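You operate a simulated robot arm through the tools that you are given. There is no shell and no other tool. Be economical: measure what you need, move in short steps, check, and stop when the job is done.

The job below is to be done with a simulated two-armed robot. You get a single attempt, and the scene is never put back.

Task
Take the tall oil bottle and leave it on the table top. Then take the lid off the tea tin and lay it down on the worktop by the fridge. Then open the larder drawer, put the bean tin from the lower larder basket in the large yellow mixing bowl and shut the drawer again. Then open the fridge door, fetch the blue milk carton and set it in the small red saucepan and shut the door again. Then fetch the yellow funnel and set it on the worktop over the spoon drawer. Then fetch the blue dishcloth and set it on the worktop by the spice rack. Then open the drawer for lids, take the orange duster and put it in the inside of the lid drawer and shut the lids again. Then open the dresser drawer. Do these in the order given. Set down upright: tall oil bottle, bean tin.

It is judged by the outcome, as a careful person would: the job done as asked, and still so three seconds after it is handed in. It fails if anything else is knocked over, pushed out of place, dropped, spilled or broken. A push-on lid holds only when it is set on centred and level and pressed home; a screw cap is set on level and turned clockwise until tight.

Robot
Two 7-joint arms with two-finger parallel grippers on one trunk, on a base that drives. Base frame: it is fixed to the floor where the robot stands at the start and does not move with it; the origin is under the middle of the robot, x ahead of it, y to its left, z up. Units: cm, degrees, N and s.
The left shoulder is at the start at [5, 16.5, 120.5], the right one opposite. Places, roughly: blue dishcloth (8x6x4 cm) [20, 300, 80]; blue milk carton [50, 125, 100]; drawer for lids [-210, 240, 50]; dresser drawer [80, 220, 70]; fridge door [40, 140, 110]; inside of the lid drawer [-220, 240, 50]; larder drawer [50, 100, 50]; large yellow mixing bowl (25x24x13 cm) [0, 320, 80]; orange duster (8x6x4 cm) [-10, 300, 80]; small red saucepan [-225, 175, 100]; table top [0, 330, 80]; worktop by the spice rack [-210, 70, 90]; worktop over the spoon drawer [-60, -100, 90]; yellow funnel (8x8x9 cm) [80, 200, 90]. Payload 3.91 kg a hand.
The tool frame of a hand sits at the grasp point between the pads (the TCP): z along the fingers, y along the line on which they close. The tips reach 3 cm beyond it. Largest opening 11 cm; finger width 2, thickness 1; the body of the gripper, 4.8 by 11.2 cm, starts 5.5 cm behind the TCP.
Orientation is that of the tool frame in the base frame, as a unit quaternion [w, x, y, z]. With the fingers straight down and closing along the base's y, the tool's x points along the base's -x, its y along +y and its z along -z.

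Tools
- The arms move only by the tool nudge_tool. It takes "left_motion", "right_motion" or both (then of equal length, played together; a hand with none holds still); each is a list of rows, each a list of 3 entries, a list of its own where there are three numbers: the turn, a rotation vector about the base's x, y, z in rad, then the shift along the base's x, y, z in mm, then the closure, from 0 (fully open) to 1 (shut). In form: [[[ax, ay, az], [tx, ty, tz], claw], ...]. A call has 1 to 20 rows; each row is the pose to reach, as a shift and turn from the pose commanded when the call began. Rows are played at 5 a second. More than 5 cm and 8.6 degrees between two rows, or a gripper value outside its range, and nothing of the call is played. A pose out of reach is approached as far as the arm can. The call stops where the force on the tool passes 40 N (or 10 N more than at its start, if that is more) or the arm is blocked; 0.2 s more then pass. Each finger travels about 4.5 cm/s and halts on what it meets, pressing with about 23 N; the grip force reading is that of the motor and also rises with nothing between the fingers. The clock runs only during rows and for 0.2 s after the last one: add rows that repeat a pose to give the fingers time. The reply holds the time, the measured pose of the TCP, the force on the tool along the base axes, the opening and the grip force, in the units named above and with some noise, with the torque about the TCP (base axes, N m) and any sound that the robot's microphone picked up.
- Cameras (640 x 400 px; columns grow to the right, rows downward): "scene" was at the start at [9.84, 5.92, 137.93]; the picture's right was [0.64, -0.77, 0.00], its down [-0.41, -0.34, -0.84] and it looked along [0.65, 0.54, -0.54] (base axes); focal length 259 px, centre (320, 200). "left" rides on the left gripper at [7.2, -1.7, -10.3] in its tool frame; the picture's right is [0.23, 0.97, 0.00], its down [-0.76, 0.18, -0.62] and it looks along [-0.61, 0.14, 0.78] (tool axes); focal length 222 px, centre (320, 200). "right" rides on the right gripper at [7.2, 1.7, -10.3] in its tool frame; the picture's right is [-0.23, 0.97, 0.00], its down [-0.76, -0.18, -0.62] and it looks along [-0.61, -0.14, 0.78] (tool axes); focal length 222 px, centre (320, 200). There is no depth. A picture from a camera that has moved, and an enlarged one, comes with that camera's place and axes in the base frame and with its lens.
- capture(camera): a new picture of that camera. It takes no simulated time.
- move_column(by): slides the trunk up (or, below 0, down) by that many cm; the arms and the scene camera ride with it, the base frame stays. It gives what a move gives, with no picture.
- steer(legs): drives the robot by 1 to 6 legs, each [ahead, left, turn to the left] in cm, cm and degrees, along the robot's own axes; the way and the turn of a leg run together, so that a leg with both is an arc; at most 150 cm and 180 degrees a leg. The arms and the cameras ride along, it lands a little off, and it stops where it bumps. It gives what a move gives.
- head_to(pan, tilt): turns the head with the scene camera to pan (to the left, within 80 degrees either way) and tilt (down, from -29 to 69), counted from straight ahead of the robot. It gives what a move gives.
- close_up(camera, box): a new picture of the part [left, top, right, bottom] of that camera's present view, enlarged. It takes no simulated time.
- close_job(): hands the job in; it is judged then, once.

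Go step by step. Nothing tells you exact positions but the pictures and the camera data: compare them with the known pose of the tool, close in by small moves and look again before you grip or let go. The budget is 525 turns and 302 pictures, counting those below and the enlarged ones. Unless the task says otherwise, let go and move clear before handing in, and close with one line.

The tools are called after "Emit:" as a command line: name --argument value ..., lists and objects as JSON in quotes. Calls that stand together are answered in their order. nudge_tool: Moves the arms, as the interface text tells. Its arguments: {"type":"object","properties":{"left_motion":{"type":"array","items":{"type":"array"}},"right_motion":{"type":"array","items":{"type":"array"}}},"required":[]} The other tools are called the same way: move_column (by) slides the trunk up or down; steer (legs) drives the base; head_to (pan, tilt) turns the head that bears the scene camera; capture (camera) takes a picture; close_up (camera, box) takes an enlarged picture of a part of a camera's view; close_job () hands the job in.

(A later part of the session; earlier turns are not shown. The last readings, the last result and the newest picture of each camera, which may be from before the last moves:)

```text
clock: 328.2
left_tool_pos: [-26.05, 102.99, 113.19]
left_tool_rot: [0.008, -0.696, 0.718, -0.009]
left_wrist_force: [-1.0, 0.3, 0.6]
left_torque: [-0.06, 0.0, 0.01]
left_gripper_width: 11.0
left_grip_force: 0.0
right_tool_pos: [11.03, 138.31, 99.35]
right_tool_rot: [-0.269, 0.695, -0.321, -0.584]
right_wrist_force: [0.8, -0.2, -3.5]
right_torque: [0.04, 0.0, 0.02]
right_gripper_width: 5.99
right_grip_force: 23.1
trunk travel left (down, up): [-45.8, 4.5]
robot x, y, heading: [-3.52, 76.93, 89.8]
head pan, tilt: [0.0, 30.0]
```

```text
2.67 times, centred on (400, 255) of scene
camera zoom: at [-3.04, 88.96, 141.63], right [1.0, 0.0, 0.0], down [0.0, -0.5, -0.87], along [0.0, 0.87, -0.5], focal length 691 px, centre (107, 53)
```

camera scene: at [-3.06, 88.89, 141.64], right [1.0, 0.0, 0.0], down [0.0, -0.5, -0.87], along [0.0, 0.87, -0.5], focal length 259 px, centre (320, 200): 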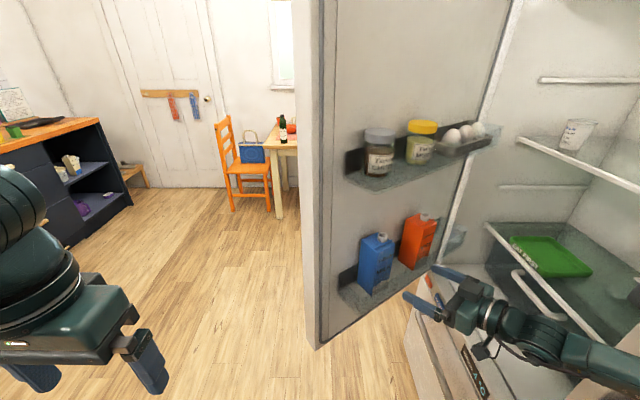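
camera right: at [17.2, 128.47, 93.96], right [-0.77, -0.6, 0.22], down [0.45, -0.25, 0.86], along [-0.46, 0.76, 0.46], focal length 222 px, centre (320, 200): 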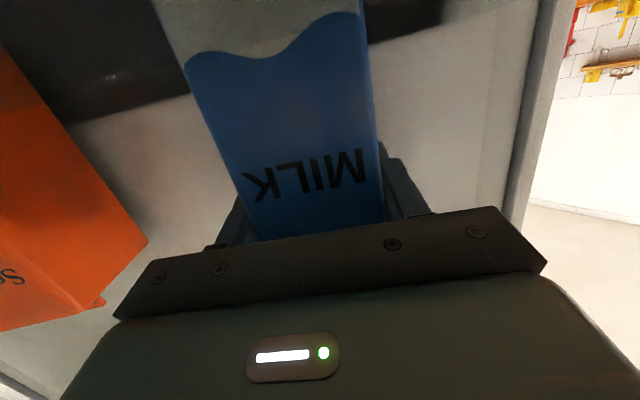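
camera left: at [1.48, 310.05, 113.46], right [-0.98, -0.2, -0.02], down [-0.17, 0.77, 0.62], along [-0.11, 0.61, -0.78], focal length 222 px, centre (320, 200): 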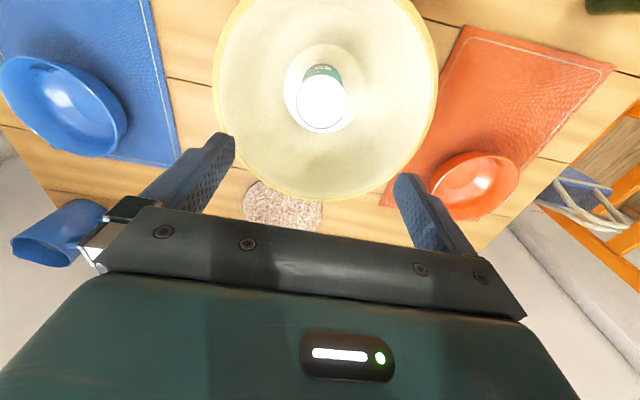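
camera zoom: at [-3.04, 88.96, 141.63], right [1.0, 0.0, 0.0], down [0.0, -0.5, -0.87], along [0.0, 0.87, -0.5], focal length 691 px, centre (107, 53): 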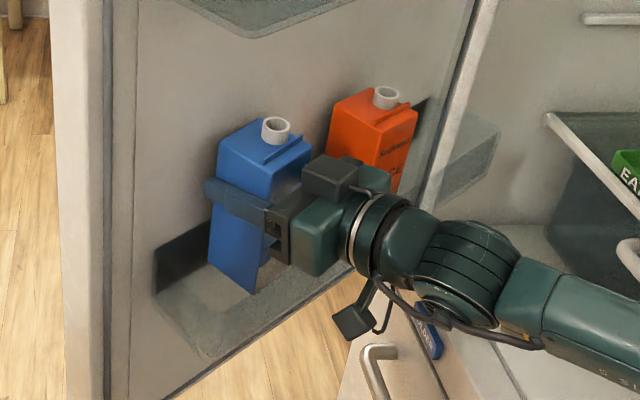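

It's held, 6.0 cm wide. I'll lift above the tray wall and draw it out along the door's normal.

Emit:
nudge_tool --right_motion '[[[0, 0, 0], [0, 0, 35], 1], [[0, 0, 0], [0, 0, 65], 1], [[0, 0, 0], [20, -23, 65], 1], [[0, 0, 0], [45, -52, 65], 1], [[0, 0, 0], [70, -82, 65], 1], [[0, 0, 0], [95, -111, 65], 1], [[0, 0, 0], [115, -135, 65], 1], [[0, 0, 0], [115, -135, 65], 1]]'

Emit:
capture --camera "scene"

```text
clock: 330.0
left_tool_pos: [-26.23, 102.95, 113.32]
left_tool_rot: [0.009, -0.697, 0.717, -0.008]
left_wrist_force: [0.3, 0.1, -1.5]
left_torque: [0.0, -0.01, 0.0]
left_gripper_width: 10.98
left_grip_force: 0.0
right_tool_pos: [22.44, 124.68, 106.03]
right_tool_rot: [-0.269, 0.696, -0.321, -0.584]
right_wrist_force: [0.5, 0.1, -4.1]
right_torque: [0.05, 0.03, -0.02]
right_gripper_width: 5.98
right_grip_force: 22.5
trunk travel left (down, up): [-45.8, 4.5]
robot x, y, heading: [-3.08, 76.74, 89.8]
head pan, tilt: [0.0, 30.0]
```

```text
145 pictures are left
camera scene: at [-3.05, 88.99, 141.63], right [1.0, 0.0, 0.0], down [0.0, -0.5, -0.87], along [0.0, 0.87, -0.5], focal length 259 px, centre (320, 200)
```

scene: 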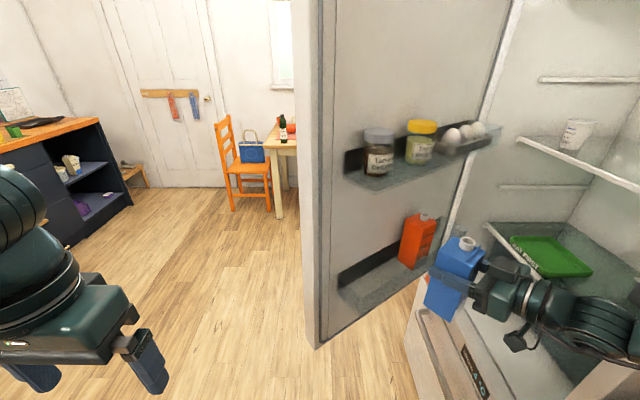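

The carton is out. I'll back away, clear the door, and go over to the left-hand worktop with the red saucepan.

Emit:
steer --legs '[[-15, 0, 0], [0, 75, 0]]'

Emit:
steer --legs '[[0, 0, 90]]'

Emit:
head_to --pan -10 --tilt 20

Emit:
capture --camera "scene"

```text
clock: 335.1
left_tool_pos: [-101.31, 88.86, 113.17]
left_tool_rot: [0.008, -0.696, 0.718, -0.009]
left_wrist_force: [-0.2, 1.3, -0.8]
left_torque: [-0.01, -0.07, -0.03]
left_gripper_width: 11.02
left_grip_force: 0.2
right_tool_pos: [-52.86, 110.58, 106.04]
right_tool_rot: [-0.269, 0.696, -0.321, -0.583]
right_wrist_force: [-0.3, 0.1, -3.7]
right_torque: [0.01, -0.01, 0.0]
right_gripper_width: 5.98
right_grip_force: 23.2
trunk travel left (down, up): [-45.8, 4.5]
robot x, y, heading: [-78.22, 62.62, 90.0]
head pan, tilt: [0.0, 30.0]
```

```text
clock: 339.3
left_tool_pos: [-104.66, 39.62, 113.24]
left_tool_rot: [-0.012, 1.0, -0.017, 0.0]
left_wrist_force: [0.1, 0.0, -0.2]
left_torque: [0.01, -0.01, 0.01]
left_gripper_width: 10.99
left_grip_force: 0.1
right_tool_pos: [-126.16, 88.26, 106.04]
right_tool_rot: [0.222, 0.719, 0.264, -0.603]
right_wrist_force: [0.5, 0.1, -2.6]
right_torque: [-0.02, 0.01, -0.02]
right_gripper_width: 5.98
right_grip_force: 22.5
trunk travel left (down, up): [-45.8, 4.5]
robot x, y, heading: [-78.27, 62.32, 179.3]
head pan, tilt: [0.0, 30.0]
```

```text
clock: 340.0
left_tool_pos: [-104.63, 39.65, 113.21]
left_tool_rot: [-0.012, 1.0, -0.016, 0.0]
left_wrist_force: [-0.8, 0.5, -0.3]
left_torque: [0.02, 0.03, 0.01]
left_gripper_width: 11.03
left_grip_force: 0.0
right_tool_pos: [-126.17, 88.36, 105.95]
right_tool_rot: [0.221, 0.72, 0.263, -0.603]
right_wrist_force: [0.1, -0.6, -4.2]
right_torque: [-0.01, 0.0, 0.03]
right_gripper_width: 5.99
right_grip_force: 23.0
trunk travel left (down, up): [-45.8, 4.5]
robot x, y, heading: [-78.45, 62.69, 179.5]
head pan, tilt: [-10.0, 20.0]
```

```text
144 pictures are left
camera scene: at [-90.38, 64.47, 143.23], right [0.18, 0.98, 0.0], down [0.34, -0.06, -0.94], along [-0.92, 0.17, -0.34], focal length 259 px, centre (320, 200)
```

scene: 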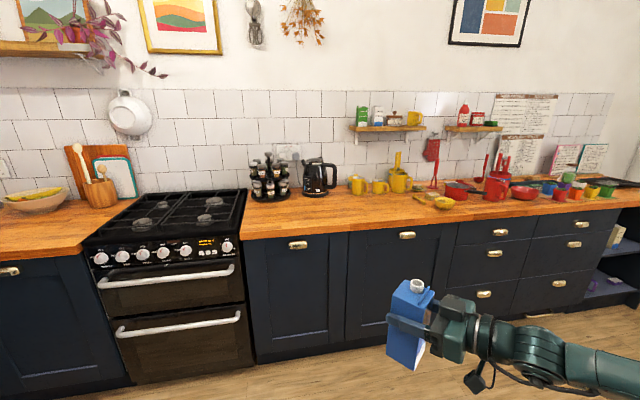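

Emit:
close_up --camera "scene" --box '[420, 130, 640, 290]'

Emit:
close_up --camera "scene" --box '[230, 130, 450, 290]'

```text
2.50 times, centred on (530, 210) of scene
camera zoom: at [-90.38, 64.47, 143.23], right [0.18, 0.98, 0.0], down [0.34, -0.06, -0.94], along [-0.92, 0.17, -0.34], focal length 647 px, centre (-205, 175)
```

zoom: 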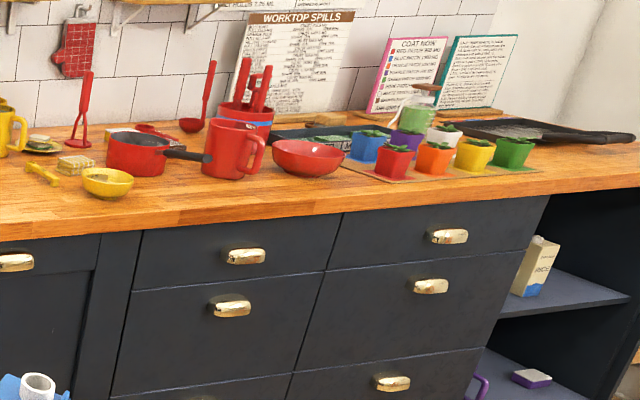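

```text
2.50 times, centred on (340, 210) of scene
camera zoom: at [-90.38, 64.47, 143.23], right [0.18, 0.98, 0.0], down [0.34, -0.06, -0.94], along [-0.92, 0.17, -0.34], focal length 647 px, centre (270, 175)
```

zoom: 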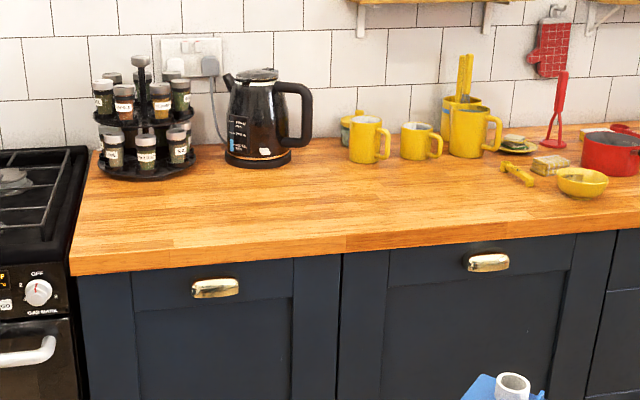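

I see the small red saucepan near (−218, 170), with its black handle pointing front-right, a yellow bowl to its left and a red mug to its right. I'll yaw the hand straight ahead so it clears the pan handle.

Emit:
nudge_tool --right_motion '[[[0, 0, -0.14], [6, -22, 0], 1], [[0, 0, -0.28], [12, -44, 0], 1], [[0, 0, -0.42], [18, -66, 0], 1], [[0, 0, -0.56], [24, -88, 0], 1], [[0, 0, -0.7], [30, -110, 0], 1], [[0, 0, -0.7], [30, -110, 0], 1]]'

Emit:
steer --legs '[[0, -93, 0.5]]'

Emit:
head_to --pan 0 --tilt 25

Emit:
capture --camera "scene"

```text
clock: 341.4
left_tool_pos: [-104.64, 39.76, 113.21]
left_tool_rot: [-0.012, 1.0, -0.017, 0.0]
left_wrist_force: [0.4, 0.5, -1.1]
left_torque: [0.0, 0.0, 0.01]
left_gripper_width: 11.01
left_grip_force: 0.0
right_tool_pos: [-122.94, 90.73, 107.59]
right_tool_rot: [0.027, 0.77, 0.013, -0.638]
right_wrist_force: [0.5, 0.3, -3.7]
right_torque: [-0.01, 0.04, -0.01]
right_gripper_width: 6.02
right_grip_force: 23.4
right hand out of reach, approached as far as the arm can: row 1, 3, 4, 5, 6
trunk travel left (down, up): [-45.8, 4.5]
robot x, y, heading: [-78.18, 62.79, 179.7]
head pan, tilt: [-10.0, 20.0]
```

```text
clock: 346.3
left_tool_pos: [-103.99, 133.68, 113.24]
left_tool_rot: [-0.012, 1.0, -0.017, 0.0]
left_wrist_force: [-1.5, 0.5, 0.3]
left_torque: [0.0, 0.02, 0.03]
left_gripper_width: 11.02
left_grip_force: 0.1
right_tool_pos: [-122.01, 184.78, 107.6]
right_tool_rot: [0.027, 0.769, 0.013, -0.638]
right_wrist_force: [-0.5, 0.2, -3.4]
right_torque: [0.01, -0.01, -0.02]
right_gripper_width: 6.0
right_grip_force: 22.9
trunk travel left (down, up): [-45.8, 4.5]
robot x, y, heading: [-77.44, 155.94, 179.3]
head pan, tilt: [-10.0, 20.0]
```

```text
clock: 347.0
left_tool_pos: [-103.86, 133.68, 113.29]
left_tool_rot: [-0.012, 1.0, -0.017, 0.0]
left_wrist_force: [-0.2, 0.3, 0.6]
left_torque: [0.02, 0.03, 0.0]
left_gripper_width: 10.99
left_grip_force: 0.1
right_tool_pos: [-122.09, 184.67, 107.59]
right_tool_rot: [0.027, 0.77, 0.014, -0.638]
right_wrist_force: [0.2, 0.1, -4.1]
right_torque: [0.0, 0.02, 0.02]
right_gripper_width: 5.99
right_grip_force: 23.3
trunk travel left (down, up): [-45.8, 4.5]
robot x, y, heading: [-77.31, 156.47, 179.5]
head pan, tilt: [0.0, 25.0]
```

```text
141 pictures are left
camera scene: at [-89.61, 156.87, 142.43], right [0.01, 1.0, 0.0], down [0.42, 0.0, -0.91], along [-0.91, 0.01, -0.42], focal length 259 px, centre (320, 200)
```

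scene: 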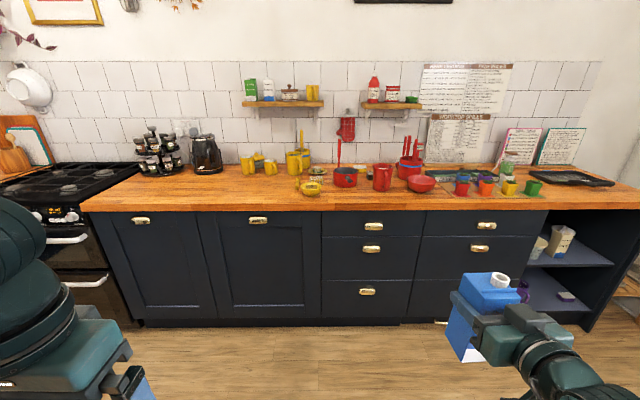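

Emit:
move_column --by 4.3

Emit:
steer --legs '[[70, 13.5, 0.5]]'

Emit:
head_to --pan -15 --tilt 40

Emit:
capture --camera "scene"

```text
clock: 347.9
left_tool_pos: [-103.9, 133.68, 117.55]
left_tool_rot: [-0.012, 1.0, -0.016, 0.001]
left_wrist_force: [-0.4, -0.3, -0.6]
left_torque: [-0.01, -0.02, 0.02]
left_gripper_width: 10.99
left_grip_force: 0.0
right_tool_pos: [-122.01, 184.77, 111.86]
right_tool_rot: [0.027, 0.769, 0.014, -0.639]
right_wrist_force: [-0.8, 0.1, -4.4]
right_torque: [-0.04, 0.0, 0.02]
right_gripper_width: 5.96
right_grip_force: 22.7
trunk travel left (down, up): [-50.1, 0.2]
robot x, y, heading: [-77.32, 156.52, 179.5]
head pan, tilt: [0.0, 25.0]
```

```text
clock: 351.8
left_tool_pos: [-174.3, 119.65, 117.52]
left_tool_rot: [-0.013, 1.0, -0.005, 0.0]
left_wrist_force: [-0.1, 1.2, 0.0]
left_torque: [-0.04, -0.03, -0.03]
left_gripper_width: 10.97
left_grip_force: 0.1
right_tool_pos: [-193.71, 170.26, 111.87]
right_tool_rot: [0.035, 0.769, 0.023, -0.638]
right_wrist_force: [0.1, -0.6, -2.9]
right_torque: [0.01, 0.01, -0.01]
right_gripper_width: 6.0
right_grip_force: 22.8
trunk travel left (down, up): [-50.1, 0.2]
robot x, y, heading: [-148.6, 142.88, -179.2]
head pan, tilt: [0.0, 25.0]
```

```text
clock: 352.6
left_tool_pos: [-174.26, 119.49, 117.46]
left_tool_rot: [-0.011, 1.0, -0.006, 0.0]
left_wrist_force: [-0.8, 0.5, 0.1]
left_torque: [0.01, -0.01, -0.01]
left_gripper_width: 11.03
left_grip_force: 0.0
right_tool_pos: [-193.64, 170.13, 111.85]
right_tool_rot: [0.034, 0.769, 0.022, -0.637]
right_wrist_force: [0.5, 0.2, -4.6]
right_torque: [0.02, 0.04, 0.02]
right_gripper_width: 5.99
right_grip_force: 23.6
trunk travel left (down, up): [-50.1, 0.2]
robot x, y, heading: [-148.17, 142.82, -179.3]
head pan, tilt: [-15.0, 40.0]
```

```text
140 pictures are left
camera scene: at [-159.63, 145.31, 144.4], right [0.25, 0.97, 0.0], down [0.62, -0.16, -0.77], along [-0.74, 0.19, -0.64], focal length 259 px, centre (320, 200)
```

scene: 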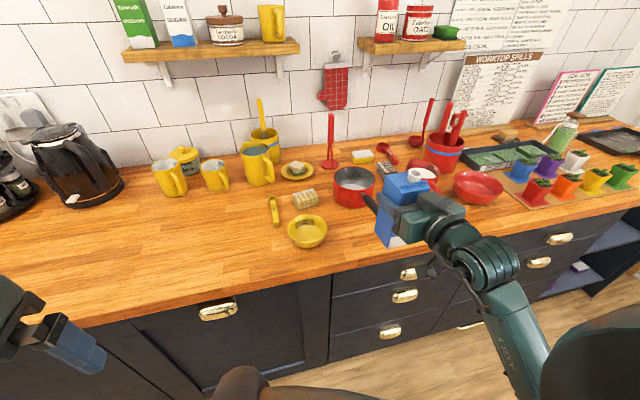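

The pan centre is at about (−220, 171.6) with its rim at z ~98, and the carton bottom is at z ~101. I'll drive in further.

Emit:
steer --legs '[[17, -1.3, 0]]'

Emit:
nudge_tool --right_motion '[[[0, 0, 0], [-30, 0, 0], 1], [[0, 0, 0], [-60, 0, 0], 1], [[0, 0, 0], [-90, 0, 0], 1], [[0, 0, 0], [-90, 0, 0], 1]]'

Emit:
capture --camera "scene"

Emit:
capture --camera "right"

```text
clock: 354.1
left_tool_pos: [-191.5, 120.65, 117.35]
left_tool_rot: [-0.013, 1.0, -0.005, 0.0]
left_wrist_force: [0.0, -0.1, 0.6]
left_torque: [-0.02, -0.04, 0.0]
left_gripper_width: 10.99
left_grip_force: 0.2
right_tool_pos: [-211.01, 171.12, 111.87]
right_tool_rot: [0.035, 0.769, 0.024, -0.638]
right_wrist_force: [-0.4, 1.2, -3.7]
right_torque: [0.02, 0.03, -0.01]
right_gripper_width: 5.98
right_grip_force: 22.9
trunk travel left (down, up): [-50.1, 0.2]
robot x, y, heading: [-166.09, 144.18, -179.0]
head pan, tilt: [-15.0, 40.0]
```

```text
clock: 355.1
left_tool_pos: [-191.5, 120.66, 117.49]
left_tool_rot: [-0.012, 1.0, -0.005, 0.0]
left_wrist_force: [0.5, 0.7, 0.4]
left_torque: [-0.04, 0.04, -0.03]
left_gripper_width: 10.99
left_grip_force: 0.1
right_tool_pos: [-219.8, 171.3, 111.62]
right_tool_rot: [0.039, 0.769, 0.025, -0.637]
right_wrist_force: [0.9, 0.1, -3.4]
right_torque: [0.01, 0.01, 0.03]
right_gripper_width: 5.98
right_grip_force: 23.0
trunk travel left (down, up): [-50.1, 0.2]
robot x, y, heading: [-165.71, 144.49, -179.1]
head pan, tilt: [-15.0, 40.0]
```

```text
139 pictures are left
camera scene: at [-176.79, 146.34, 144.4], right [0.24, 0.97, 0.0], down [0.62, -0.16, -0.77], along [-0.74, 0.19, -0.64], focal length 259 px, centre (320, 200)
```

scene: 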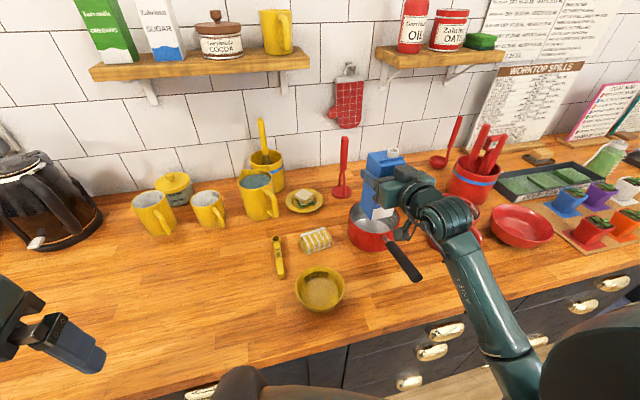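

```text
138 pictures are left
camera right: at [-208.18, 170.48, 106.46], right [0.05, -0.97, 0.25], down [0.45, 0.24, 0.86], along [-0.89, 0.07, 0.45], focal length 222 px, centre (320, 200)
```

right: 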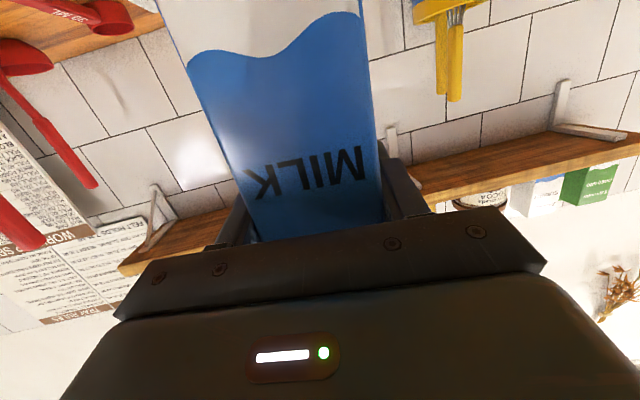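

Emit:
close_up --camera "scene" --box '[310, 130, 450, 290]'

```text
2.50 times, centred on (380, 210) of scene
camera zoom: at [-176.79, 146.34, 144.4], right [0.24, 0.97, 0.0], down [0.62, -0.16, -0.77], along [-0.74, 0.19, -0.64], focal length 647 px, centre (170, 175)
```

zoom: 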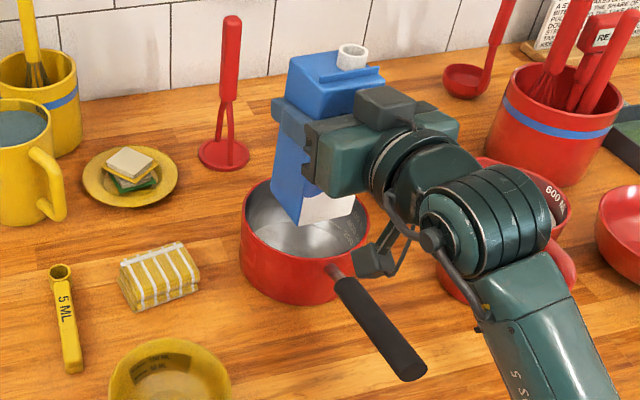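

The pan's handle points straight at me under the hand camera. I'll turn the hand about 35° around the carton so the camera comes down to the left of the handle.

Emit:
nudge_tool --right_motion '[[[0, 0, -0.125], [3, 0, 0], 1], [[0, 0, -0.25], [6, 0, 0], 1], [[0, 0, -0.375], [8, 0, 0], 1], [[0, 0, -0.5], [8, 0, 0], 1], [[0, 0, -0.62], [8, 0, 0], 1], [[0, 0, -0.62], [8, 0, 0], 1]]'

Emit:
close_up --camera "scene" --box '[290, 120, 450, 290]'

```text
clock: 356.5
left_tool_pos: [-191.52, 120.63, 117.51]
left_tool_rot: [-0.012, 1.0, -0.004, 0.0]
left_wrist_force: [0.4, 0.8, 0.6]
left_torque: [-0.01, 0.0, -0.02]
left_gripper_width: 11.02
left_grip_force: 0.2
right_tool_pos: [-216.64, 175.58, 111.95]
right_tool_rot: [0.017, 0.769, -0.025, -0.638]
right_wrist_force: [-0.6, -0.7, -4.1]
right_torque: [0.05, 0.03, -0.01]
right_gripper_width: 5.99
right_grip_force: 22.9
right hand out of reach, approached as far as the arm can: row 1, 2, 3, 4, 5, 6
trunk travel left (down, up): [-50.1, 0.2]
robot x, y, heading: [-165.45, 143.91, -178.8]
head pan, tilt: [-15.0, 40.0]
```

```text
2.35 times, centred on (370, 205) of scene
camera zoom: at [-176.82, 146.35, 144.4], right [0.24, 0.97, 0.0], down [0.62, -0.16, -0.77], along [-0.74, 0.19, -0.64], focal length 609 px, centre (202, 188)
```

zoom: 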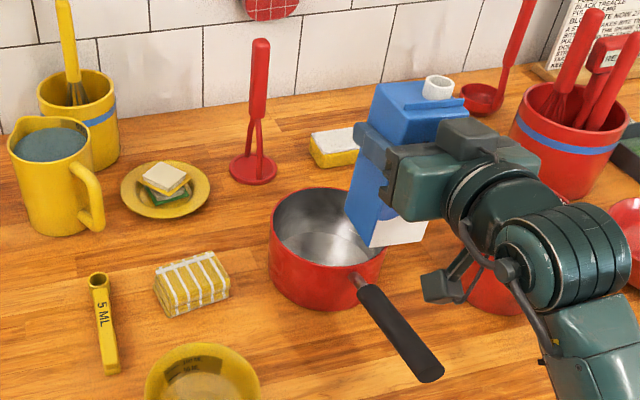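

The wrist can't yaw outwards, so lowering it here would put the camera on the pan handle. I'll set the carton on the free worktop to the left instead, and regrip it from above.

Emit:
steer --legs '[[0, 38, -1]]'

Emit:
capture --camera "scene"

```text
clock: 358.9
left_tool_pos: [-191.41, 83.68, 117.49]
left_tool_rot: [-0.013, 1.0, -0.011, 0.001]
left_wrist_force: [0.4, 0.3, 0.4]
left_torque: [0.0, -0.02, 0.02]
left_gripper_width: 11.0
left_grip_force: 0.0
right_tool_pos: [-215.99, 138.79, 111.92]
right_tool_rot: [0.013, 0.77, -0.03, -0.638]
right_wrist_force: [0.1, -0.1, -3.1]
right_torque: [0.01, 0.03, -0.03]
right_gripper_width: 6.0
right_grip_force: 23.1
trunk travel left (down, up): [-50.1, 0.2]
robot x, y, heading: [-165.94, 106.58, -179.9]
head pan, tilt: [-15.0, 40.0]
```

```text
135 pictures are left
camera scene: at [-176.46, 109.06, 144.4], right [0.26, 0.97, 0.0], down [0.62, -0.16, -0.77], along [-0.74, 0.2, -0.64], focal length 259 px, centre (320, 200)
```

scene: 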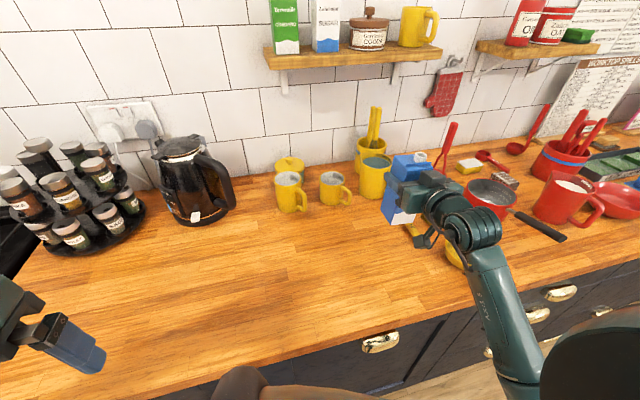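

Emit:
steer --legs '[[0, 16, 0]]'

Emit:
move_column --by -8.5

Emit:
close_up --camera "scene" --box '[280, 120, 480, 320]'

```text
clock: 360.3
left_tool_pos: [-191.34, 67.08, 117.54]
left_tool_rot: [-0.012, 1.0, -0.011, 0.0]
left_wrist_force: [0.1, -0.4, 0.0]
left_torque: [-0.01, -0.01, -0.03]
left_gripper_width: 10.99
left_grip_force: 0.1
right_tool_pos: [-215.84, 122.39, 111.94]
right_tool_rot: [0.013, 0.769, -0.03, -0.638]
right_wrist_force: [0.4, -0.1, -2.2]
right_torque: [0.0, 0.0, -0.03]
right_gripper_width: 5.98
right_grip_force: 23.3
trunk travel left (down, up): [-50.1, 0.2]
robot x, y, heading: [-165.08, 90.39, -179.8]
head pan, tilt: [-15.0, 40.0]
```

```text
clock: 361.5
left_tool_pos: [-191.2, 67.15, 108.97]
left_tool_rot: [-0.011, 1.0, -0.011, -0.001]
left_wrist_force: [-0.5, 0.4, -0.1]
left_torque: [-0.01, 0.02, 0.01]
left_gripper_width: 11.01
left_grip_force: 0.1
right_tool_pos: [-215.9, 122.47, 103.35]
right_tool_rot: [0.012, 0.769, -0.031, -0.638]
right_wrist_force: [0.6, 0.0, -2.7]
right_torque: [-0.01, 0.0, 0.01]
right_gripper_width: 5.99
right_grip_force: 22.8
trunk travel left (down, up): [-41.6, 8.7]
robot x, y, heading: [-164.95, 90.3, -179.8]
head pan, tilt: [-15.0, 40.0]
```

```text
2.00 times, centred on (380, 220) of scene
camera zoom: at [-176.4, 92.73, 135.9], right [0.26, 0.97, 0.0], down [0.62, -0.16, -0.77], along [-0.74, 0.2, -0.64], focal length 518 px, centre (200, 160)
```

zoom: 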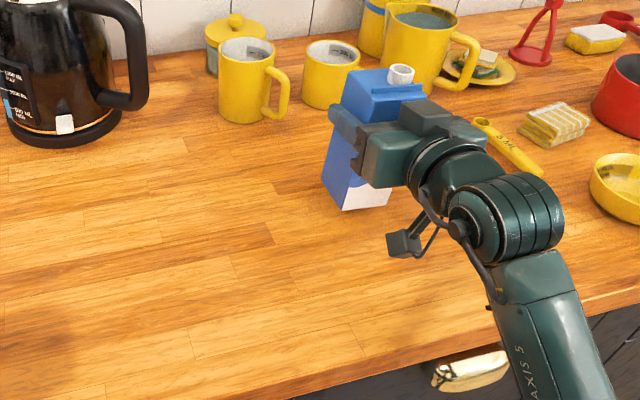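

Emit:
move_column --by -1

Emit:
move_column --by -0.6

Emit:
move_column --by -0.5

```text
clock: 362.1
left_tool_pos: [-191.3, 67.12, 108.06]
left_tool_rot: [-0.013, 1.0, -0.01, 0.0]
left_wrist_force: [0.6, -0.1, -0.5]
left_torque: [-0.01, 0.0, 0.0]
left_gripper_width: 11.0
left_grip_force: 0.0
right_tool_pos: [-215.9, 122.5, 102.29]
right_tool_rot: [0.013, 0.769, -0.03, -0.639]
right_wrist_force: [-0.6, 1.0, -3.2]
right_torque: [0.01, 0.04, 0.02]
right_gripper_width: 5.99
right_grip_force: 22.8
trunk travel left (down, up): [-40.6, 9.7]
robot x, y, heading: [-165.43, 89.91, -179.9]
head pan, tilt: [-15.0, 40.0]
```

```text
clock: 362.6
left_tool_pos: [-191.5, 67.27, 107.35]
left_tool_rot: [-0.012, 1.0, -0.01, 0.001]
left_wrist_force: [0.7, 0.8, -0.6]
left_torque: [0.0, -0.01, -0.04]
left_gripper_width: 11.0
left_grip_force: 0.0
right_tool_pos: [-215.79, 122.45, 101.76]
right_tool_rot: [0.013, 0.769, -0.03, -0.639]
right_wrist_force: [0.6, 0.1, -2.3]
right_torque: [0.04, 0.04, 0.06]
right_gripper_width: 6.0
right_grip_force: 23.0
trunk travel left (down, up): [-40.0, 10.3]
robot x, y, heading: [-164.86, 90.66, -179.6]
head pan, tilt: [-15.0, 40.0]
```

```text
clock: 363.2
left_tool_pos: [-191.41, 67.15, 106.95]
left_tool_rot: [-0.012, 1.0, -0.01, 0.0]
left_wrist_force: [0.7, 0.1, -0.7]
left_torque: [-0.01, 0.02, 0.02]
left_gripper_width: 11.01
left_grip_force: 0.0
right_tool_pos: [-215.82, 122.37, 101.78]
right_tool_rot: [0.012, 0.766, -0.029, -0.642]
right_wrist_force: [1.0, 0.7, 12.7]
right_torque: [0.44, 0.3, -0.05]
right_gripper_width: 5.99
right_grip_force: 23.2
trunk travel left (down, up): [-39.5, 10.8]
robot x, y, heading: [-165.5, 90.7, -179.8]
head pan, tilt: [-15.0, 40.0]
```

It touched. I'll release, back off, and turn the right hand straight down above the carton.

Emit:
nudge_tool --right_motion '[[[0, 0, 0], [0, 0, 1], 0.7], [[0, 0, 0], [0, 0, 1], 0.4], [[0, 0, 0], [0, 0, 1], 0.1], [[0, 0, 0], [0, 0, 1], 0], [[0, 0, 0], [35, 0, 5], 0], [[0, 0, 0], [75, 0, 12], 0], [[0, 0, 0], [110, 0, 30], 0], [[0, 0, 0], [110, 0, 70], 0], [[0, 0, 0], [110, 0, 110], 0], [[0, 0, 0], [110, 0, 110], 0]]'

Emit:
nudge_tool --right_motion '[[[0, -0.14, 0], [5, -5, 10], 0], [[0, -0.28, 0], [10, -10, 20], 0], [[0, -0.42, 0], [10, -15, 30], 0], [[0, -0.56, 0], [10, -20, 40], 0], [[0, -0.7, 0], [10, -20, 50], 0], [[0, -0.84, 0], [10, -20, 60], 0], [[0, -0.98, 0], [10, -20, 60], 0], [[0, -1.12, 0], [10, -20, 60], 0], [[0, -1.26, 0], [10, -20, 60], 0], [[0, -1.385, 0], [10, -20, 60], 0], [[0, -1.385, 0], [10, -20, 60], 0]]'

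Emit:
capture --camera "scene"

```text
clock: 365.4
left_tool_pos: [-191.39, 67.07, 107.02]
left_tool_rot: [-0.012, 1.0, -0.011, -0.001]
left_wrist_force: [-1.0, -0.1, 0.1]
left_torque: [-0.03, 0.0, 0.03]
left_gripper_width: 11.0
left_grip_force: 0.0
right_tool_pos: [-208.65, 124.7, 111.77]
right_tool_rot: [0.013, 0.77, -0.03, -0.638]
right_wrist_force: [0.6, -0.7, -0.1]
right_torque: [0.0, -0.01, -0.02]
right_gripper_width: 11.02
right_grip_force: 0.1
right hand out of reach, approached as far as the arm can: row 7, 8, 9, 10
trunk travel left (down, up): [-39.5, 10.8]
robot x, y, heading: [-165.45, 90.16, -180.0]
head pan, tilt: [-15.0, 40.0]
```

```text
clock: 367.8
left_tool_pos: [-191.35, 67.1, 106.96]
left_tool_rot: [-0.013, 1.0, -0.01, 0.0]
left_wrist_force: [0.0, 0.1, -0.5]
left_torque: [-0.01, 0.01, -0.01]
left_gripper_width: 11.0
left_grip_force: 0.0
right_tool_pos: [-207.76, 122.88, 117.89]
right_tool_rot: [-0.009, 0.999, -0.031, 0.001]
right_wrist_force: [0.3, 0.5, 0.0]
right_torque: [0.04, 0.01, 0.0]
right_gripper_width: 11.0
right_grip_force: 0.1
trunk travel left (down, up): [-39.5, 10.8]
robot x, y, heading: [-165.16, 90.6, -179.7]
head pan, tilt: [-15.0, 40.0]
```

```text
133 pictures are left
camera scene: at [-176.37, 92.73, 133.8], right [0.26, 0.97, 0.0], down [0.62, -0.16, -0.77], along [-0.74, 0.2, -0.64], focal length 259 px, centre (320, 200)
```

scene: 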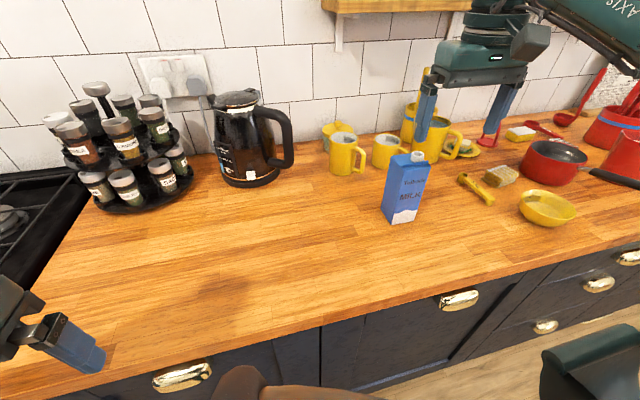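

The carton stands upright on the worktop. I'll shift the base right for better reach and line the hand up over it.

Emit:
steer --legs '[[2, -13, 0]]'

Emit:
nudge_tool --right_motion '[[[0, 0, 0], [-15, -40, 0], 0], [[0, 0, 0], [-35, -80, 0], 0], [[0, 0, 0], [-60, -120, 0], 0], [[0, 0, 0], [-65, -135, 0], 0], [[0, 0, 0], [-65, -135, 0], 0]]'

Emit:
capture --camera "right"

Emit:
capture --camera "scene"

```text
clock: 369.1
left_tool_pos: [-193.34, 80.39, 106.79]
left_tool_rot: [-0.012, 1.0, -0.011, 0.0]
left_wrist_force: [0.5, 0.1, 0.2]
left_torque: [-0.04, 0.04, -0.01]
left_gripper_width: 10.98
left_grip_force: 0.1
right_tool_pos: [-209.82, 136.18, 117.86]
right_tool_rot: [-0.009, 0.999, -0.031, 0.0]
right_wrist_force: [-0.7, 0.2, -0.5]
right_torque: [-0.03, 0.0, -0.01]
right_gripper_width: 10.97
right_grip_force: 0.0
trunk travel left (down, up): [-39.5, 10.8]
robot x, y, heading: [-167.31, 103.46, -179.7]
head pan, tilt: [-15.0, 40.0]
```

```text
clock: 370.3
left_tool_pos: [-193.43, 80.28, 106.93]
left_tool_rot: [-0.012, 1.0, -0.01, 0.001]
left_wrist_force: [-0.7, -0.1, -0.3]
left_torque: [0.03, 0.01, 0.0]
left_gripper_width: 11.02
left_grip_force: 0.2
right_tool_pos: [-216.44, 122.59, 117.69]
right_tool_rot: [-0.008, 0.999, -0.031, 0.0]
right_wrist_force: [0.2, -0.4, 0.0]
right_torque: [-0.01, 0.0, 0.0]
right_gripper_width: 11.01
right_grip_force: 0.0
trunk travel left (down, up): [-39.5, 10.8]
robot x, y, heading: [-167.26, 103.77, -179.7]
head pan, tilt: [-15.0, 40.0]
```

```text
132 pictures are left
camera right: at [-209.31, 120.2, 127.94], right [-0.29, -0.96, -0.02], down [-0.75, 0.21, 0.63], along [-0.6, 0.19, -0.78], focal length 222 px, centre (320, 200)
```

right: 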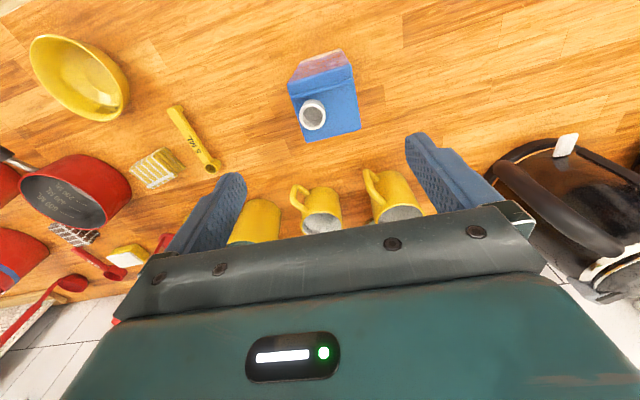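

```text
131 pictures are left
camera scene: at [-178.4, 105.88, 133.8], right [0.26, 0.97, 0.0], down [0.62, -0.16, -0.77], along [-0.74, 0.2, -0.64], focal length 259 px, centre (320, 200)
```

scene: 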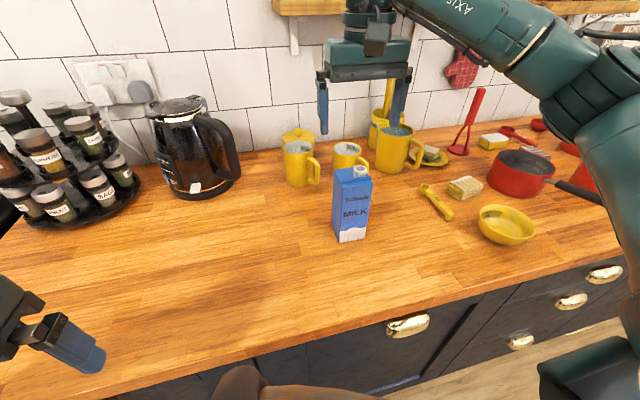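

The carton top is at (−215.6, 122.0). I'll centre, go down and grip.

Emit:
nudge_tool --right_motion '[[[0, 0, 0], [8, -6, 0], 0], [[0, 0, 0], [8, -6, -45], 0], [[0, 0, 0], [8, -6, -90], 0], [[0, 0, 0], [8, -6, -125], 0], [[0, 0, 0], [8, -6, -142], 0], [[0, 0, 0], [8, -6, -142], 0.2], [[0, 0, 0], [8, -6, -142], 0.4], [[0, 0, 0], [8, -6, -142], 0.7], [[0, 0, 0], [8, -6, -142], 1], [[0, 0, 0], [8, -6, -142], 1], [[0, 0, 0], [8, -6, -142], 1]]'

Emit:
close_up --camera "scene" --box '[260, 60, 460, 260]'

```text
clock: 372.7
left_tool_pos: [-193.41, 80.3, 106.89]
left_tool_rot: [-0.012, 1.0, -0.01, 0.0]
left_wrist_force: [0.8, -0.3, 0.2]
left_torque: [0.03, -0.01, 0.02]
left_gripper_width: 11.02
left_grip_force: 0.2
right_tool_pos: [-215.7, 121.95, 103.52]
right_tool_rot: [-0.009, 0.999, -0.032, 0.0]
right_wrist_force: [1.0, -1.9, -0.7]
right_torque: [-0.29, 0.11, 0.03]
right_gripper_width: 6.02
right_grip_force: 23.5
trunk travel left (down, up): [-39.5, 10.8]
robot x, y, heading: [-167.4, 103.58, -180.0]
head pan, tilt: [-15.0, 40.0]
```

```text
2.00 times, centred on (360, 160) of scene
camera zoom: at [-178.4, 105.87, 133.8], right [0.26, 0.97, 0.0], down [0.62, -0.16, -0.77], along [-0.74, 0.2, -0.64], focal length 518 px, centre (240, 280)
```

zoom: 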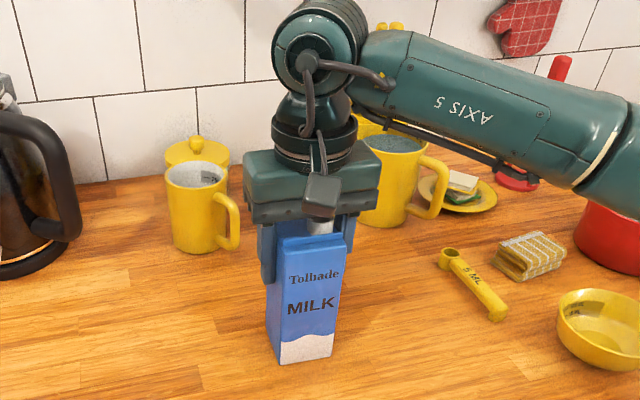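

Gripped from above. I'll lift it and drive along to the saucepan.

Emit:
nudge_tool --right_motion '[[[0, 0, 0], [0, 0, 30], 1], [[0, 0, 0], [0, 0, 70], 1], [[0, 0, 0], [0, 0, 110], 1], [[0, 0, 0], [0, 0, 130], 1], [[0, 0, 0], [0, 0, 130], 1]]'

Emit:
steer --legs '[[0, -49, 0]]'

Emit:
capture --camera "scene"

Emit:
capture --camera "right"

```text
clock: 373.9
left_tool_pos: [-193.33, 80.34, 107.0]
left_tool_rot: [-0.012, 1.0, -0.01, 0.0]
left_wrist_force: [0.2, 0.1, 0.3]
left_torque: [0.02, -0.01, 0.02]
left_gripper_width: 10.98
left_grip_force: 0.1
right_tool_pos: [-215.52, 122.13, 116.55]
right_tool_rot: [-0.009, 0.999, -0.033, 0.0]
right_wrist_force: [0.3, 0.7, -3.4]
right_torque: [-0.03, 0.0, -0.01]
right_gripper_width: 6.04
right_grip_force: 22.9
trunk travel left (down, up): [-39.5, 10.8]
robot x, y, heading: [-167.35, 103.55, -179.7]
head pan, tilt: [-15.0, 40.0]
```

```text
clock: 376.9
left_tool_pos: [-193.5, 131.54, 106.89]
left_tool_rot: [-0.012, 1.0, -0.015, 0.0]
left_wrist_force: [0.9, -0.2, 1.3]
left_torque: [0.01, -0.02, -0.01]
left_gripper_width: 11.0
left_grip_force: 0.0
right_tool_pos: [-215.31, 173.38, 116.46]
right_tool_rot: [-0.009, 0.999, -0.035, 0.001]
right_wrist_force: [0.1, -0.3, -4.1]
right_torque: [0.01, 0.02, -0.02]
right_gripper_width: 6.01
right_grip_force: 23.3
trunk travel left (down, up): [-39.5, 10.8]
robot x, y, heading: [-167.3, 154.68, 179.9]
head pan, tilt: [-15.0, 40.0]
```

```text
129 pictures are left
camera scene: at [-178.37, 156.93, 133.8], right [0.26, 0.96, 0.0], down [0.62, -0.17, -0.77], along [-0.74, 0.2, -0.64], focal length 259 px, centre (320, 200)
```

scene: 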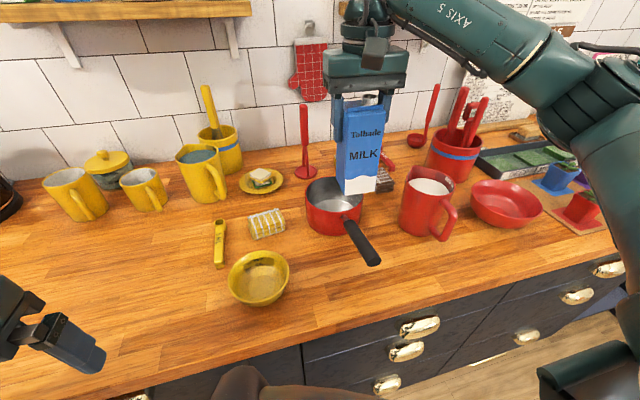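

```text
128 pictures are left
camera right: at [-208.22, 171.0, 126.76], right [-0.3, -0.96, -0.02], down [-0.75, 0.22, 0.63], along [-0.59, 0.2, -0.78], focal length 222 px, centre (320, 200)
```

right: 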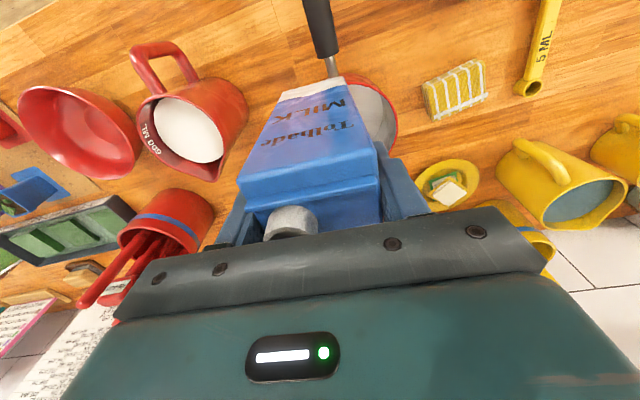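

The pan centre is about (−219.6, 171.3). I'll move over it and lower part-way.

Emit:
nudge_tool --right_motion '[[[0, 0, 0], [-25, -12, 0], 1], [[0, 0, 0], [-42, -21, 0], 1], [[0, 0, 0], [-42, -21, -30], 1], [[0, 0, 0], [-42, -21, -60], 1], [[0, 0, 0], [-42, -21, -60], 1]]'

Emit:
close_up --camera "scene" --box '[260, 60, 460, 260]'

Emit:
capture --camera "right"

```text
clock: 378.1
left_tool_pos: [-193.5, 131.53, 106.85]
left_tool_rot: [-0.012, 1.0, -0.014, 0.0]
left_wrist_force: [-0.1, 0.3, 0.3]
left_torque: [-0.01, -0.01, -0.02]
left_gripper_width: 11.0
left_grip_force: 0.0
right_tool_pos: [-219.61, 171.39, 110.49]
right_tool_rot: [-0.009, 0.999, -0.036, 0.0]
right_wrist_force: [-0.4, 0.0, -3.3]
right_torque: [0.02, 0.02, 0.04]
right_gripper_width: 6.0
right_grip_force: 23.0
trunk travel left (down, up): [-39.5, 10.8]
robot x, y, heading: [-167.25, 154.23, 179.7]
head pan, tilt: [-15.0, 40.0]
```

```text
2.00 times, centred on (360, 160) of scene
camera zoom: at [-178.36, 156.89, 133.8], right [0.26, 0.96, 0.0], down [0.62, -0.17, -0.77], along [-0.74, 0.2, -0.64], focal length 518 px, centre (240, 280)
```

zoom: 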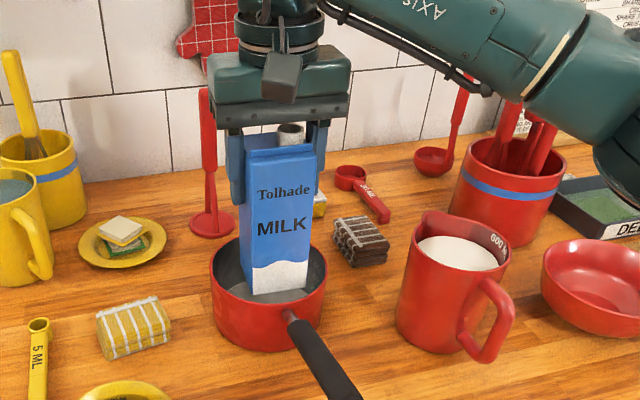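

```text
126 pictures are left
camera right: at [-212.43, 168.88, 120.77], right [-0.3, -0.96, -0.02], down [-0.75, 0.22, 0.63], along [-0.59, 0.2, -0.78], focal length 222 px, centre (320, 200)
```

right: 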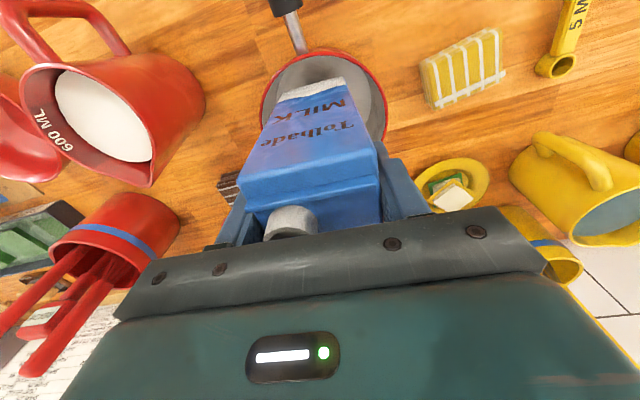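

Emit:
nudge_tool --right_motion '[[[0, 0, 0], [-2, -8, -10], 1], [[0, 0, 0], [-2, -8, -30], 1], [[0, 0, 0], [-2, -8, -50], 1], [[0, 0, 0], [-2, -8, -50], 1]]'

Emit:
nudge_tool --right_motion '[[[0, 0, 0], [0, 0, -3], 1], [[0, 0, 0], [0, 0, -7], 1], [[0, 0, 0], [0, 0, -7], 1]]'

```text
clock: 379.1
left_tool_pos: [-193.57, 131.53, 106.99]
left_tool_rot: [-0.012, 1.0, -0.014, 0.0]
left_wrist_force: [-0.7, 0.7, -0.4]
left_torque: [-0.01, -0.01, 0.02]
left_gripper_width: 10.99
left_grip_force: 0.0
right_tool_pos: [-220.06, 170.37, 105.55]
right_tool_rot: [-0.009, 0.999, -0.036, 0.001]
right_wrist_force: [0.8, 0.0, -4.1]
right_torque: [-0.02, 0.01, -0.03]
right_gripper_width: 6.03
right_grip_force: 22.5
trunk travel left (down, up): [-39.5, 10.8]
robot x, y, heading: [-166.89, 154.68, 179.8]
head pan, tilt: [-15.0, 40.0]
```

```text
clock: 379.9
left_tool_pos: [-193.5, 131.44, 106.95]
left_tool_rot: [-0.013, 1.0, -0.015, 0.0]
left_wrist_force: [0.5, 0.0, 0.1]
left_torque: [-0.01, -0.03, -0.01]
left_gripper_width: 10.99
left_grip_force: 0.2
right_tool_pos: [-219.73, 170.47, 104.86]
right_tool_rot: [-0.009, 0.999, -0.036, 0.0]
right_wrist_force: [0.5, -0.1, -3.3]
right_torque: [0.01, 0.02, 0.01]
right_gripper_width: 6.02
right_grip_force: 23.2
trunk travel left (down, up): [-39.5, 10.8]
robot x, y, heading: [-167.48, 154.58, 179.6]
head pan, tilt: [-15.0, 40.0]
```

Emit:
nudge_tool --right_motion '[[[0, 0, 0], [0, 0, -3], 1], [[0, 0, 0], [0, 0, -6], 1], [[0, 0, 0], [0, 0, -8], 1], [[0, 0, 0], [0, 0, -8], 1]]'

Emit:
close_up --camera "scene" --box '[260, 60, 460, 260]'

```text
clock: 380.9
left_tool_pos: [-193.6, 131.39, 106.82]
left_tool_rot: [-0.012, 1.0, -0.014, 0.001]
left_wrist_force: [-0.7, 0.2, 0.1]
left_torque: [0.02, 0.03, -0.01]
left_gripper_width: 10.99
left_grip_force: 0.0
right_tool_pos: [-219.81, 170.35, 104.04]
right_tool_rot: [-0.008, 0.999, -0.036, 0.0]
right_wrist_force: [0.7, -0.3, -2.6]
right_torque: [-0.04, 0.01, 0.01]
right_gripper_width: 6.03
right_grip_force: 22.5
trunk travel left (down, up): [-39.5, 10.8]
robot x, y, heading: [-167.36, 154.54, 179.9]
head pan, tilt: [-15.0, 40.0]
```

```text
2.00 times, centred on (360, 160) of scene
camera zoom: at [-178.36, 156.89, 133.8], right [0.26, 0.96, 0.0], down [0.62, -0.17, -0.77], along [-0.74, 0.2, -0.64], focal length 518 px, centre (240, 280)
```

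zoom: 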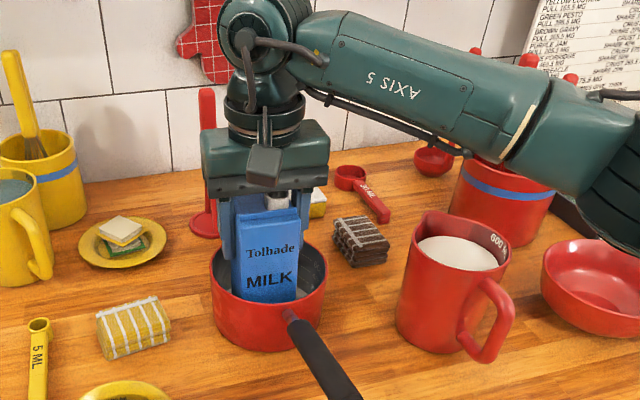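

Emit:
nudge_tool --right_motion '[[[0, 0, 0], [0, 0, -3], 1], [[0, 0, 0], [0, 0, -6], 1], [[0, 0, 0], [0, 0, -8], 1], [[0, 0, 0], [0, 0, -8], 1]]'

```text
clock: 381.9
left_tool_pos: [-193.4, 131.39, 106.79]
left_tool_rot: [-0.012, 1.0, -0.015, -0.001]
left_wrist_force: [0.2, 0.6, -0.4]
left_torque: [0.0, 0.01, -0.01]
left_gripper_width: 11.03
left_grip_force: 0.0
right_tool_pos: [-219.63, 170.39, 103.42]
right_tool_rot: [-0.008, 0.999, -0.035, -0.002]
right_wrist_force: [-3.0, -1.2, 20.6]
right_torque: [-0.84, 0.16, -0.11]
right_gripper_width: 6.01
right_grip_force: 22.9
trunk travel left (down, up): [-39.5, 10.8]
robot x, y, heading: [-167.4, 154.65, 179.7]
head pan, tilt: [-15.0, 40.0]
```

It touched the pan floor. I'll ease off, release and rise.

Emit:
nudge_tool --right_motion '[[[0, 0, 0], [0, 0, 3], 1], [[0, 0, 0], [0, 0, 3], 0.7], [[0, 0, 0], [0, 0, 3], 0.4], [[0, 0, 0], [0, 0, 3], 0.2], [[0, 0, 0], [0, 0, 3], 0.2], [[0, 0, 0], [0, 0, 35], 0.2], [[0, 0, 0], [0, 0, 80], 0.2], [[0, 0, 0], [0, 0, 120], 0.1], [[0, 0, 0], [20, 0, 150], 0], [[0, 0, 0], [60, 0, 160], 0], [[0, 0, 0], [100, 0, 160], 0], [[0, 0, 0], [100, 0, 160], 0]]'

Emit:
close_up --camera "scene" --box '[220, 80, 480, 300]'

```text
clock: 384.5
left_tool_pos: [-193.56, 131.44, 106.88]
left_tool_rot: [-0.013, 1.0, -0.015, 0.0]
left_wrist_force: [0.3, 0.7, -0.2]
left_torque: [-0.02, 0.01, -0.03]
left_gripper_width: 11.01
left_grip_force: 0.1
right_tool_pos: [-209.79, 170.66, 119.41]
right_tool_rot: [-0.009, 0.999, -0.036, 0.001]
right_wrist_force: [-0.2, -0.2, 0.1]
right_torque: [0.01, 0.0, 0.0]
right_gripper_width: 10.99
right_grip_force: 0.1
trunk travel left (down, up): [-39.5, 10.8]
robot x, y, heading: [-167.63, 154.71, 179.7]
head pan, tilt: [-15.0, 40.0]
```

```text
1.82 times, centred on (350, 190) of scene
camera zoom: at [-178.37, 156.87, 133.8], right [0.26, 0.96, 0.0], down [0.62, -0.17, -0.77], along [-0.74, 0.2, -0.64], focal length 471 px, centre (266, 218)
```

zoom: 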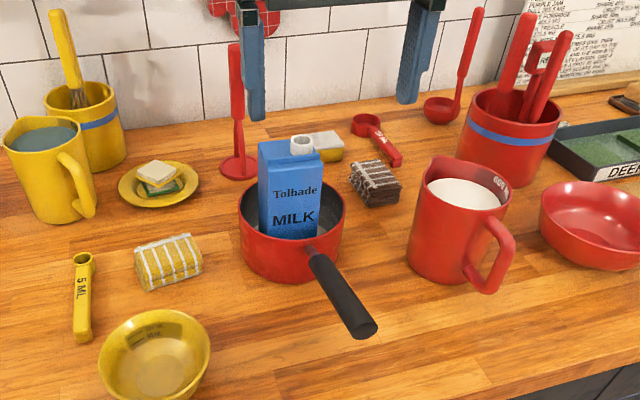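

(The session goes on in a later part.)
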